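You operate a simulated robot arm through the tools that you are given. There is no shell and no other tool. Be economical: measure what you need, move in short steps, check, and stop when the job is done.

Carry out the task below with a simulated robot arm. There is one attempt and no reset: what you move stays moved.

TASK
Put the green brush from the top of the spares cart on the cream card there.
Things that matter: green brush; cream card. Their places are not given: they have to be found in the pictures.

It is judged by the outcome, as a careful person would: the job done as asked, and still so three seconds after it is handed in. It fails if anything else is knocked over, pushed out of place, dropped, spilled or broken.

THE ROBOT
A 6-joint arm with a two-finger parallel gripper, fixed in place. Base frame: the origin is at the foot of the arm, x ahead of it, y to its left, z up; the work surface is at about z = 860. Lengths are in mm, angles in degrees, forces in N, time in s.
With the tool pointing down near the work surface it reaches from about 260 to 680 mm from the base axis. Its first joint turns from -66.0 to 66.0 degrees. Payload 2.9 kg.
Tool frame: the origin (TCP) lies between the finger pads and is the grasp point; the fingertips stand 30 mm ahead of it; z points along the fingers, y is the line along which they close. The gripper opens to 110 mm. The fingers are 20 mm wide and 10 mm thick; the gripper's body (48 by 112 mm) begins 55 mm behind the TCP.
Orientation is that of the tool frame in the base frame, as a unit quaternion [w, x, y, z]. With the fingers straight down and closing along the base's y, the tool's x points along the base's -x, its y along +y and its z along -z.

THE INTERFACE
- The arm moves only by the tool servo_tool. Its argument "targets" is one flat list of numbers, 7 for each row, row after row: the turn, a rotation vector about the base's x, y, z in units of 60 degrees (1.0 is 60 degrees), then the shift along the base's x, y, z in units of 500 mm (1.0 is 500 mm), then the closure in counts, from 0 (fully open) to 255 (shut). In form: [rx, ry, rz, dx, dy, dz, grip, rx, ry, rz, dx, dy, dz, grip, ...]. A call has 1 to 20 rows; each row is the pose to reach, as a shift and turn from the pose commanded when the call began. A call with a number of a shift or a turn outside -1 to 1 is refused whole. A row lasts 0.2 s, in which the tool goes at most 50 mm and 8.6 degrees; a call with a longer step from one row to the next is refused whole, and so is a gripper value outside its range. A pose out of reach is approached as far as the arm can. The call stops where the force on the tool passes 40 N (or 10 N more than at its start, if that is more) or the arm is blocked; 0.2 s more then pass. The fingers move at their own pace (about 108 mm/s each) and stop on an object; they squeeze with about 30 N. The grip force told is the motor's: it shows also when the fingers shut on nothing. Time passes only in rows, and 0.2 s behind the last, so rows that repeat a pose let the fingers close. It gives the time, the measured TCP pose, the force on the tool (base axes), the opening and the grip force at its end, in the units of the frame above (readings bear some noise), and new pictures: "show" is both (left out), scene, wrist or none.
- Cameras (640 x 400 px; columns grow to the right, rows downward): "scene" is fixed at [89, 439.1, 1399.2]; the picture's right is [-0.68, -0.74, 0.00], its down [-0.30, 0.27, -0.91] and it looks along [0.67, -0.62, -0.41] (base axes); focal length 311 px, centre (320, 200). "wrist" rides on the gripper at [-36, 0, -57] in the tool frame; the picture's right is [0.00, -1.00, 0.00], its down [0.97, 0.00, -0.24] and it looks along [0.24, 0.00, 0.97] (tool axes); focal length 218 px, centre (320, 200).
- probe_pixels(camera, pixels): for up to 12 pixels [column, row] of the newest picture of that camera ("zoom" is the newest enlarged one), the place [x, y, z] in the base frame of the surface seen there, good to about 2 mm. No time passes.
- zoom(camera, box): a new picture of the part [left, top, right, bottom] of that camera's present view, enlarged. No time passes.
- job_done(): hands the job in; it is judged then, once.

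Work in short steps. Measure before you move; look again where a grasp or a placing could have gone wrong, and mend it. You have 60 turns and 120 pictures in all, the two below and enlarged ones among them. Open the gripper and draw the arm clear of the work before you hand the job in, unless the task says otherwise; then end with one line.

The tools are called after "Request:" by a JSON object that holds its "method" and its "body". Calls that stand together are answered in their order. servo_tool: Moves the arm, as the interface text tells. Its arguments: {"type":"object","properties":{"targets":{"type":"array","items":{"type":"number"}},"show":{"type":"string","enum":["both","scene","wrist","none"]}},"required":["targets"]} The other tools are called the same way: probe_pixels (camera, pixels) gives the place of the surface under pixels of a picture; zoom (camera, box) takes an enlarged picture of a part of a camera's view; job_done () hands the job in.

At the start:

```text
time: 0.0
ee_pos: [433.6, 23.5, 1164.7]
tcp_rot: [0.0, 0.0, 1.0, 0.0]
wrist_force: [-0.7, 0.1, 0.2]
gripper_width: 110.2
finger_force: 0.0
```

scene: 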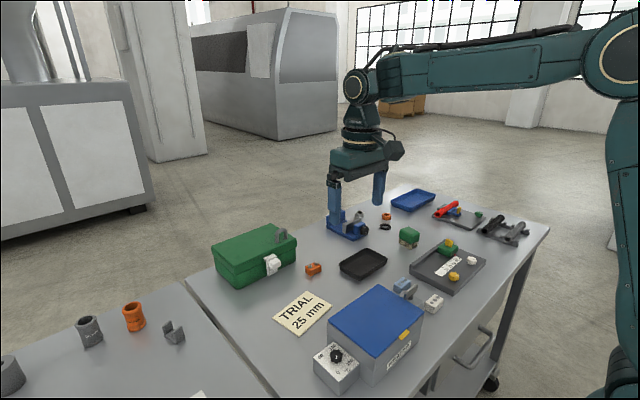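
wrist: 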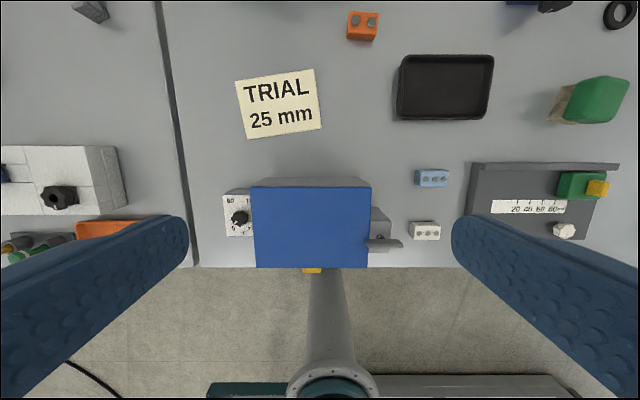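

The green object with tan bristles at wrist (590,100) / scene (409,237) could be the brush, and the cream card is at wrist (278,103). I'll zoom in on both.

Request:
{"method": "zoom", "body": {"camera": "scene", "box": [360, 180, 540, 292]}}

Request:
{"method": "zoom", "body": {"camera": "wrist", "box": [480, 40, 640, 140]}}

Request:
{"method": "probe_pixels", "body": {"camera": "wrist", "pixels": [[237, 83], [313, 70], [321, 127], [246, 138], [278, 103], [572, 90], [626, 80], [607, 120], [565, 122], [595, 100], [555, 118], [540, 130]]}}

Request:
{"method": "probe_pixels", "body": {"camera": "scene", "pixels": [[409, 232], [403, 239], [414, 240], [409, 247], [302, 313], [419, 235], [400, 230]]}}

```text
3.56 times, centred on (450, 236) of scene
```

zoom: 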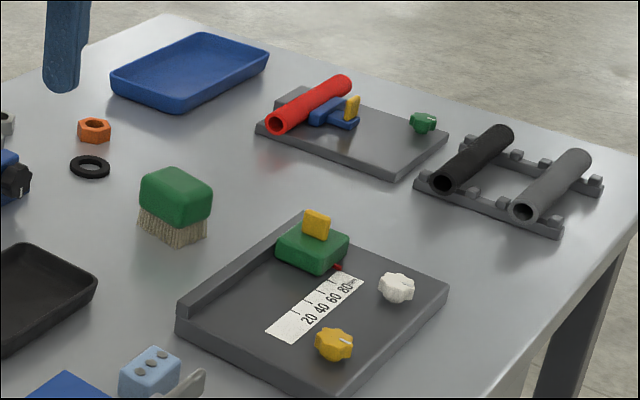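

```text
4.00 times, centred on (560, 90) of wrist
```

zoom: 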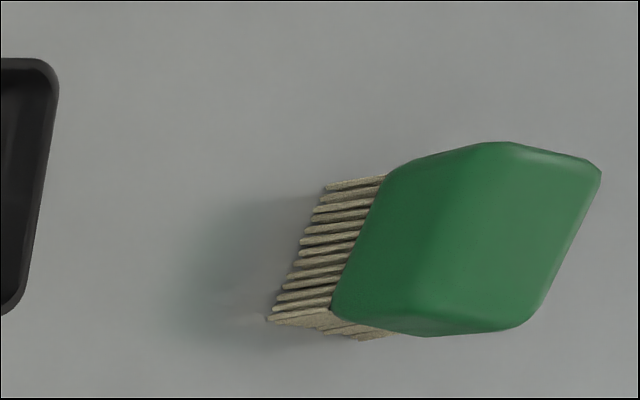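

```text
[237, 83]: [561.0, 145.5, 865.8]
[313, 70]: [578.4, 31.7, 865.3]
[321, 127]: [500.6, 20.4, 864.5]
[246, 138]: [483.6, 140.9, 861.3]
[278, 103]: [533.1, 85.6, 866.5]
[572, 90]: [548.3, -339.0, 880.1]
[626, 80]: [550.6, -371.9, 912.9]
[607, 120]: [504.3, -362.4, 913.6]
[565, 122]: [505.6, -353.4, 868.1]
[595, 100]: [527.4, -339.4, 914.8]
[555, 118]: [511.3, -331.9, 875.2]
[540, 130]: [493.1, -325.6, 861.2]
```

```text
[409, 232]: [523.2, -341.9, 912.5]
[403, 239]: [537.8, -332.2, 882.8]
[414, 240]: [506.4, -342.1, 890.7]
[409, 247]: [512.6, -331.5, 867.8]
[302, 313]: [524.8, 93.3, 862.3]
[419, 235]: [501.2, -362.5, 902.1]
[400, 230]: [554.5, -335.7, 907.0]
```

The brush (green top, bristles down) is around (527,-350), with its top at z≈914. I'll move above it to get its orientation.

Request:
{"method": "servo_tool", "body": {"targets": [0, 0, 0, 0.0213, -0.083, -0.01, 0, 0, 0, 0, 0.0427, -0.166, -0.02, 0, 0, 0, 0, 0.064, -0.249, -0.03, 0, 0, 0, 0, 0.0853, -0.332, -0.04, 0, 0, 0, 0, 0.1067, -0.415, -0.05, 0, 0, 0, 0, 0.128, -0.498, -0.06, 0, 0, 0, 0, 0.1493, -0.581, -0.07, 0, 0, 0, 0, 0.1707, -0.664, -0.08, 0, 0, 0, 0, 0.192, -0.747, -0.09, 0, 0, 0, 0, 0.192, -0.747, -0.09, 0]}}

```text
time: 2.2
ee_pos: [524.2, -349.3, 1117.5]
tcp_rot: [-0.002, 0.0, 1.0, 0.001]
wrist_force: [-0.1, 0.9, 0.6]
gripper_width: 109.8
finger_force: 0.1
out of reach, approached as far as the arm can: row 9, 10
```

scene: 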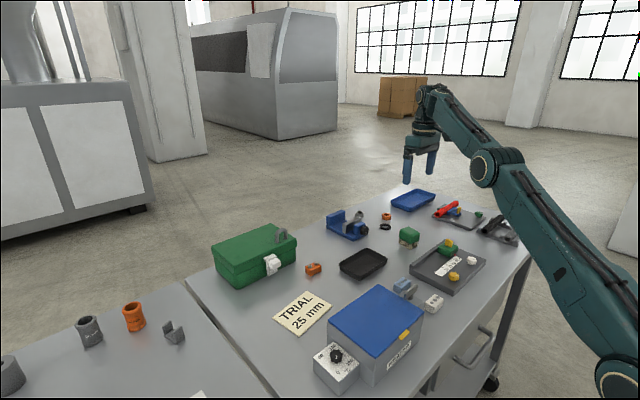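
wrist: 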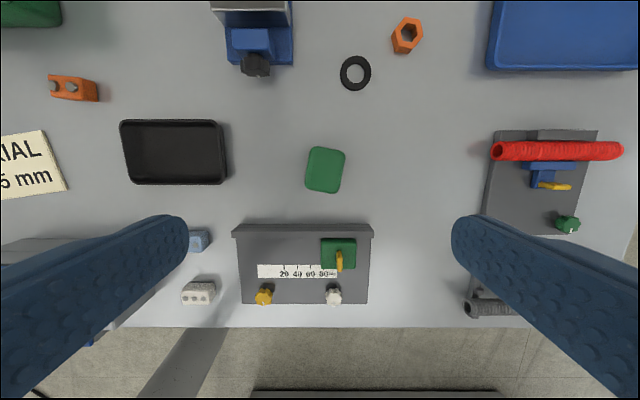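

The brush is now at wrist (325,170), slightly rotated. I'll measure its corners and the neighbouring fixture.

Request:
{"method": "zoom", "body": {"camera": "wrist", "box": [260, 130, 388, 210]}}

Request:
{"method": "probe_pixels", "body": {"camera": "wrist", "pixels": [[314, 149], [343, 153], [338, 191], [308, 187], [325, 170], [302, 228], [215, 150], [37, 165]]}}

```text
5.00 times, centred on (324, 170) of wrist
```

zoom: 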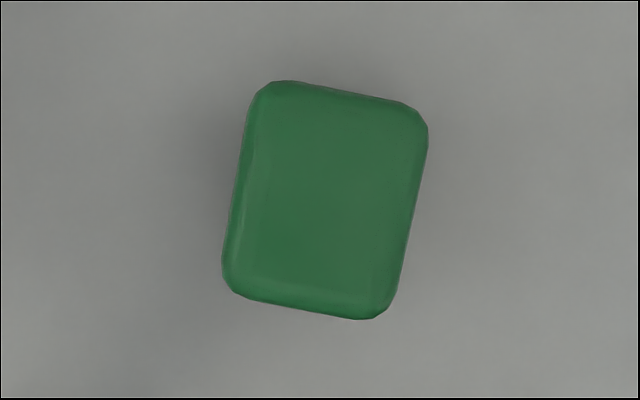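

```text
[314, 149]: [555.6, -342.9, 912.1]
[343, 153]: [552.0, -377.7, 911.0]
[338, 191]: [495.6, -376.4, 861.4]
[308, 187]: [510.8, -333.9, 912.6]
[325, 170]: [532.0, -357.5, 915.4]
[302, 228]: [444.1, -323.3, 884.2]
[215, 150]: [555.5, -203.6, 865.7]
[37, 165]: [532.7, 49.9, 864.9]
```

Brush centre is about (530,-356), roughly 36 mm by 50 mm, with the long axis turned about -10° from x. I'll turn the gripper -10° and descend part way.

Request:
{"method": "servo_tool", "body": {"targets": [0, 0, -0.056, 0, -0.004, -0.08, 0, 0, 0, -0.112, 0, -0.008, -0.16, 0, 0, 0, -0.167, 0, -0.012, -0.24, 0, 0, 0, -0.167, 0, -0.012, -0.24, 0]}}

```text
time: 3.2
ee_pos: [525.2, -354.2, 998.7]
tcp_rot: [0.0, 0.088, 0.996, 0.0]
wrist_force: [-0.2, -0.5, -0.5]
gripper_width: 110.1
finger_force: 0.0
```

scene: 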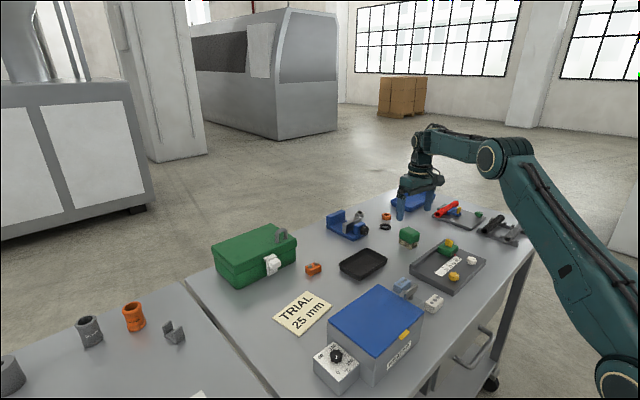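
wrist: 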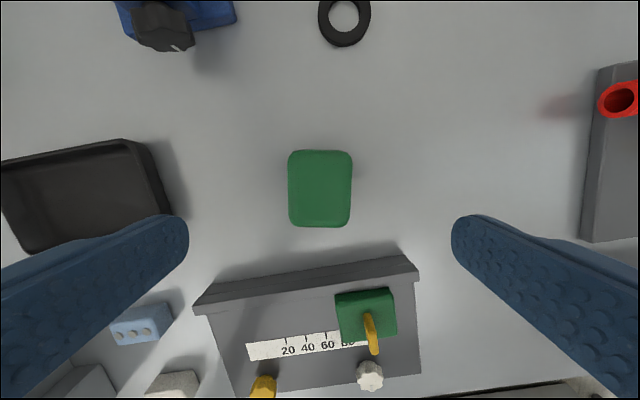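

Alignment is good. I'll check the centre before going down.

Request:
{"method": "probe_pixels", "body": {"camera": "wrist", "pixels": [[291, 188], [350, 188], [320, 154], [320, 222], [320, 188]]}}

```text
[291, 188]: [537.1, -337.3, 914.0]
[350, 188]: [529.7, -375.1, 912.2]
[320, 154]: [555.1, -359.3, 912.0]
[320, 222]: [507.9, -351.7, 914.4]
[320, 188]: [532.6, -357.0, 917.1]
```

Request:
{"method": "servo_tool", "body": {"targets": [0, 0, 0, 0.006, -0.002, -0.07, 60, 0, 0, 0, 0.012, -0.004, -0.14, 60, 0, 0, 0, 0.012, -0.004, -0.198, 60, 0, 0, 0, 0.012, -0.004, -0.198, 60]}}

```text
time: 4.2
ee_pos: [532.3, -355.7, 898.5]
tcp_rot: [0.0, 0.087, 0.996, 0.0]
wrist_force: [0.1, 0.4, -0.5]
gripper_width: 84.1
finger_force: 0.1
```

scene: 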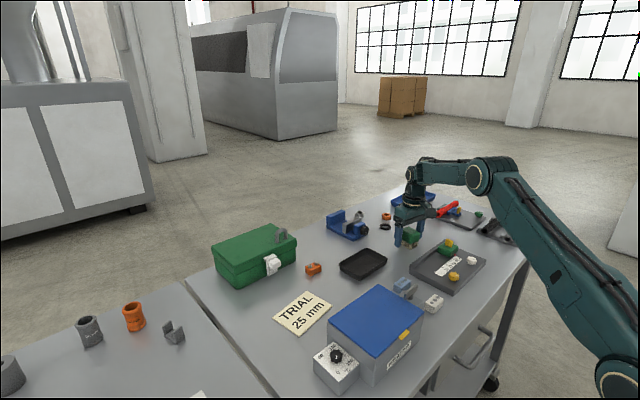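
wrist: 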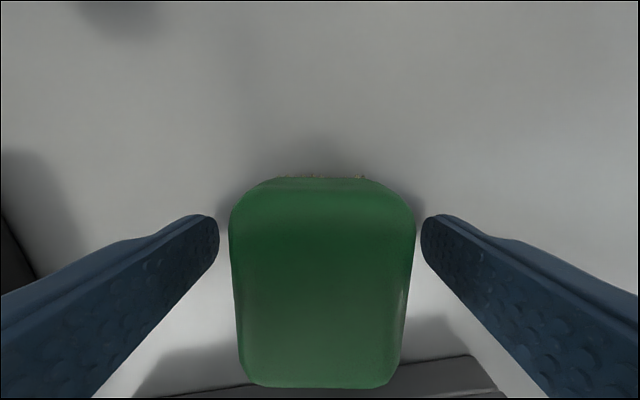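

The fingers straddle the brush evenly at z≈898. Closing, then lifting.

Request:
{"method": "servo_tool", "body": {"targets": [0, 0, 0, 0, 0, 0, 255, 0, 0, 0, 0, 0, 0, 255, 0, 0, 0, 0, 0, 0, 255, 0, 0, 0, 0, 0, 0, 255], "show": "none"}}

Request:
{"method": "servo_tool", "body": {"targets": [0, 0, 0, 0, 0, 0.04, 255, 0, 0, 0, 0, 0, 0.1, 255, 0, 0, 0, 0, 0, 0.18, 255, 0, 0, 0, 0, 0, 0.26, 255, 0, 0, 0, 0, 0, 0.26, 255]}}

```text
time: 5.2
ee_pos: [529.8, -355.5, 898.4]
tcp_rot: [0.0, 0.087, 0.996, 0.0]
wrist_force: [0.1, -0.1, 0.5]
gripper_width: 44.1
finger_force: 30.4
```

```text
time: 6.4
ee_pos: [532.8, -356.0, 1028.2]
tcp_rot: [0.0, 0.087, 0.996, 0.0]
wrist_force: [0.5, -0.1, -0.4]
gripper_width: 44.4
finger_force: 29.5
```

scene: 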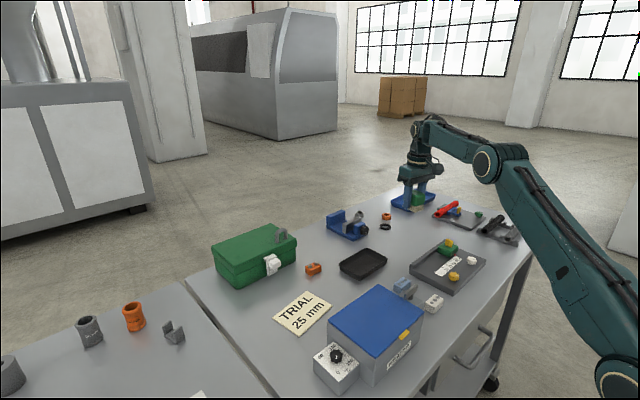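
wrist: 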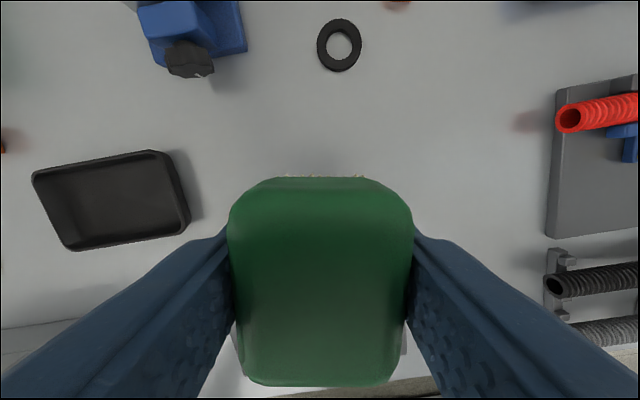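

Held (44 mm, 30 N). Next I'll carry it across to above the card centre, about (531,85).

Request:
{"method": "servo_tool", "body": {"targets": [0, 0, 0, 0, 0.05, 0.01, 255, 0, 0, 0, 0, 0.13, 0.01, 255, 0, 0, 0.03, 0, 0.22, 0.01, 255, 0, 0, 0.06, 0, 0.31, 0.01, 255, 0, 0, 0.09, 0, 0.4, 0.01, 255, 0, 0, 0.12, 0, 0.49, 0.01, 255, 0, 0, 0.15, 0, 0.58, 0.01, 255, 0, 0, 0.167, 0, 0.67, 0.01, 255, 0, 0, 0.167, 0, 0.76, 0.01, 255, 0, 0, 0.167, 0, 0.83, 0.01, 255, 0, 0, 0.167, 0, 0.882, 0.01, 255, 0, 0, 0.167, 0, 0.882, 0.01, 255]}}

Request:
{"method": "probe_pixels", "body": {"camera": "scene", "pixels": [[376, 287], [330, 320], [378, 310], [275, 315], [303, 292], [331, 310], [300, 335], [337, 350], [277, 250]]}}

```text
time: 9.0
ee_pos: [529.2, 86.3, 1033.5]
tcp_rot: [-0.001, 0.0, 1.0, 0.0]
wrist_force: [0.0, -0.1, -0.9]
gripper_width: 44.4
finger_force: 29.8
```

scene: 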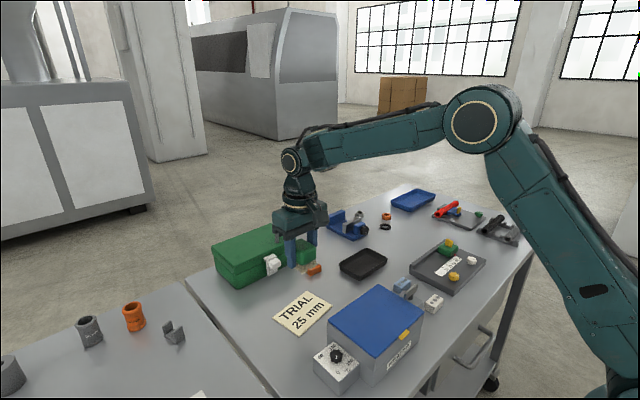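
wrist: 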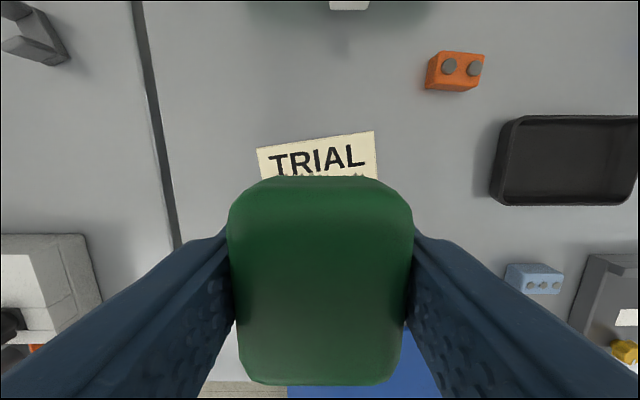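

```text
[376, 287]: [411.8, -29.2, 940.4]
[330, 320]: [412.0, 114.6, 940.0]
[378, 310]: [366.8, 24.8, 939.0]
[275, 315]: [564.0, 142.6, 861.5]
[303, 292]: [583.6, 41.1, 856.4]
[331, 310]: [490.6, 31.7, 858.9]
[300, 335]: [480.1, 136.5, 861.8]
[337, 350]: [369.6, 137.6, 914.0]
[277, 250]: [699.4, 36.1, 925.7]
```

Over the card (top edge visible at wrist rows 133–175). Box edge x≈412 is well clear. Descending to just above contact (grasp height was 898.4).

Request:
{"method": "servo_tool", "body": {"targets": [0, 0, 0, 0, 0, -0.07, 255, 0, 0, 0, 0, 0, -0.14, 255, 0, 0, 0, 0, 0, -0.2, 255, 0, 0, 0, 0, 0, -0.24, 255, 0, 0, 0, 0, 0, -0.26, 255, 0, 0, 0, 0, 0, -0.26, 255]}}

```text
time: 10.4
ee_pos: [532.5, 85.6, 903.2]
tcp_rot: [-0.001, 0.0, 1.0, 0.001]
wrist_force: [-0.1, -0.7, -1.3]
gripper_width: 44.6
finger_force: 30.1
```

scene: 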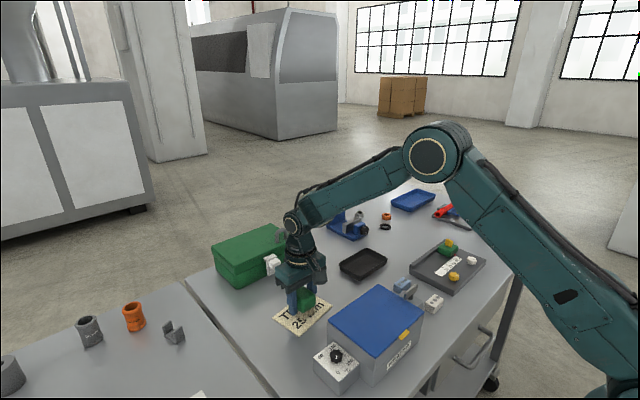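
wrist: 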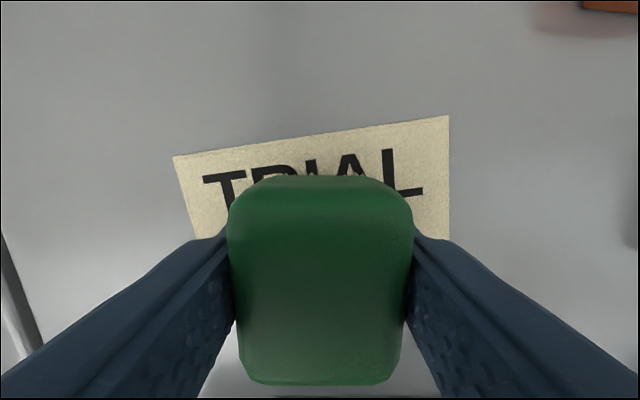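

Centred; I'll lower the last few mm, release, and check.

Request:
{"method": "servo_tool", "body": {"targets": [0, 0, 0, 0, 0, -0.004, 255, 0, 0, 0, 0, 0, -0.007, 255, 0, 0, 0, 0, 0, -0.007, 255, 0, 0, 0, 0, 0, -0.007, 110, 0, 0, 0, 0, 0, -0.007, 60, 0, 0, 0, 0, 0, -0.007, 60]}}

```text
time: 11.8
ee_pos: [531.7, 85.3, 900.5]
tcp_rot: [0.001, -0.001, 1.0, 0.0]
wrist_force: [-0.8, 0.4, -0.8]
gripper_width: 84.3
finger_force: 0.1
```

scene: 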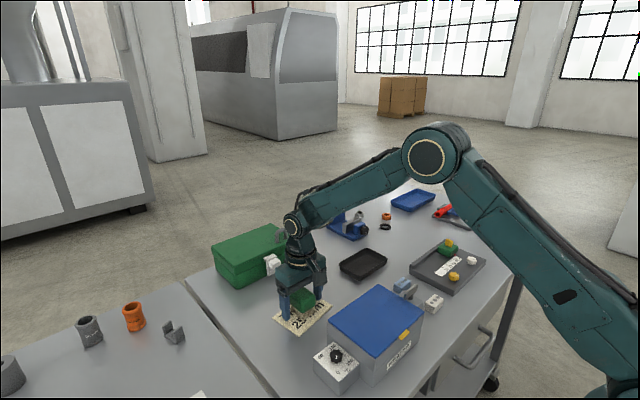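
wrist: 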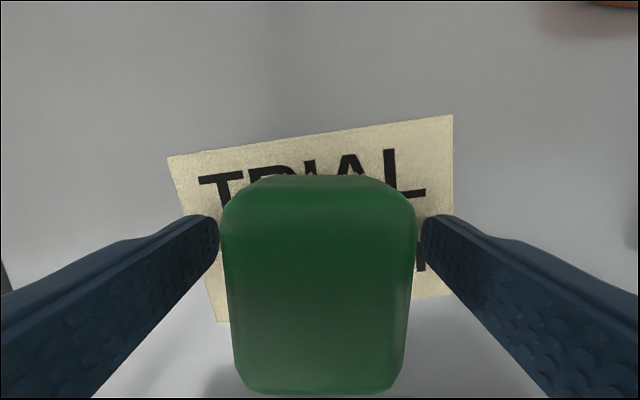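

The brush stands released. I'll lift straight up clear of it.

Request:
{"method": "servo_tool", "body": {"targets": [0, 0, 0, 0, 0, 0.04, 60, 0, 0, 0, 0, 0, 0.12, 60, 0, 0, 0, 0, 0, 0.21, 60, 0, 0, 0, 0, 0, 0.3, 0, 0, 0, 0, 0, 0, 0.39, 0, 0, 0, 0, -0.05, -0.05, 0.45, 0, 0, 0, 0, -0.1, -0.1, 0.5, 0, 0, 0, 0, -0.1, -0.1, 0.5, 0]}}

Request:
{"method": "zoom", "body": {"camera": "scene", "box": [200, 200, 440, 350]}}

```text
time: 13.6
ee_pos: [478.6, 33.5, 1149.4]
tcp_rot: [-0.001, 0.0, 1.0, 0.0]
wrist_force: [0.3, -0.5, 0.1]
gripper_width: 110.3
finger_force: 0.0
```

scene: 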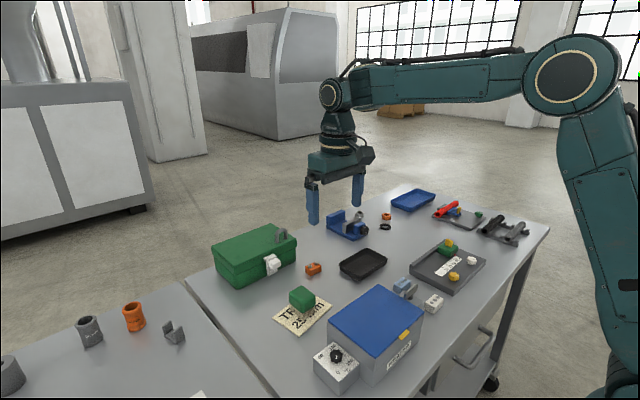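
wrist: 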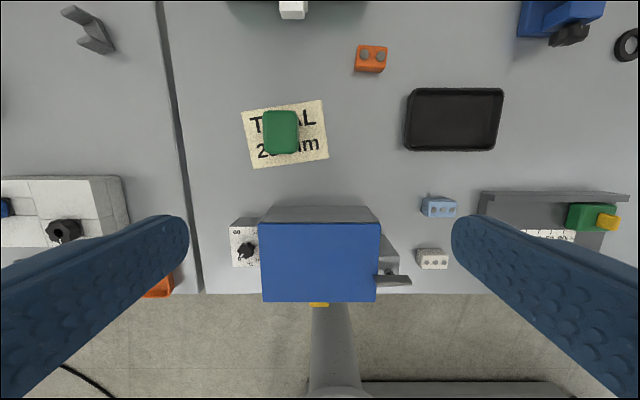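

```text
2.67 times, centred on (320, 275) of scene
```

zoom: 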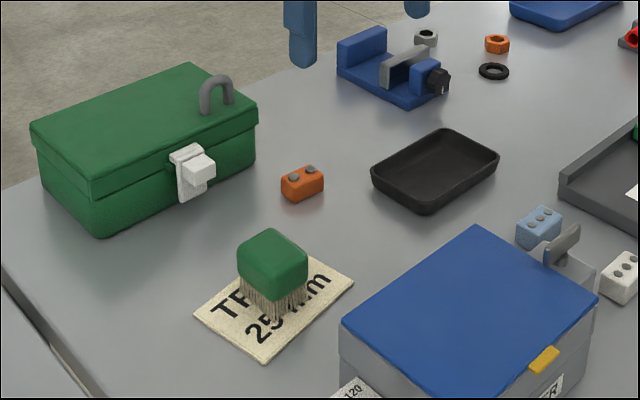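

The brush stands upright and wholly on the card, nothing else has moved, and the arm is clear.

Request:
{"method": "job_done", "body": {}}

```text
The job is handed in.
```

The green brush is standing upright near the centre of the cream card, the gripper is open and clear, and nothing else was moved.
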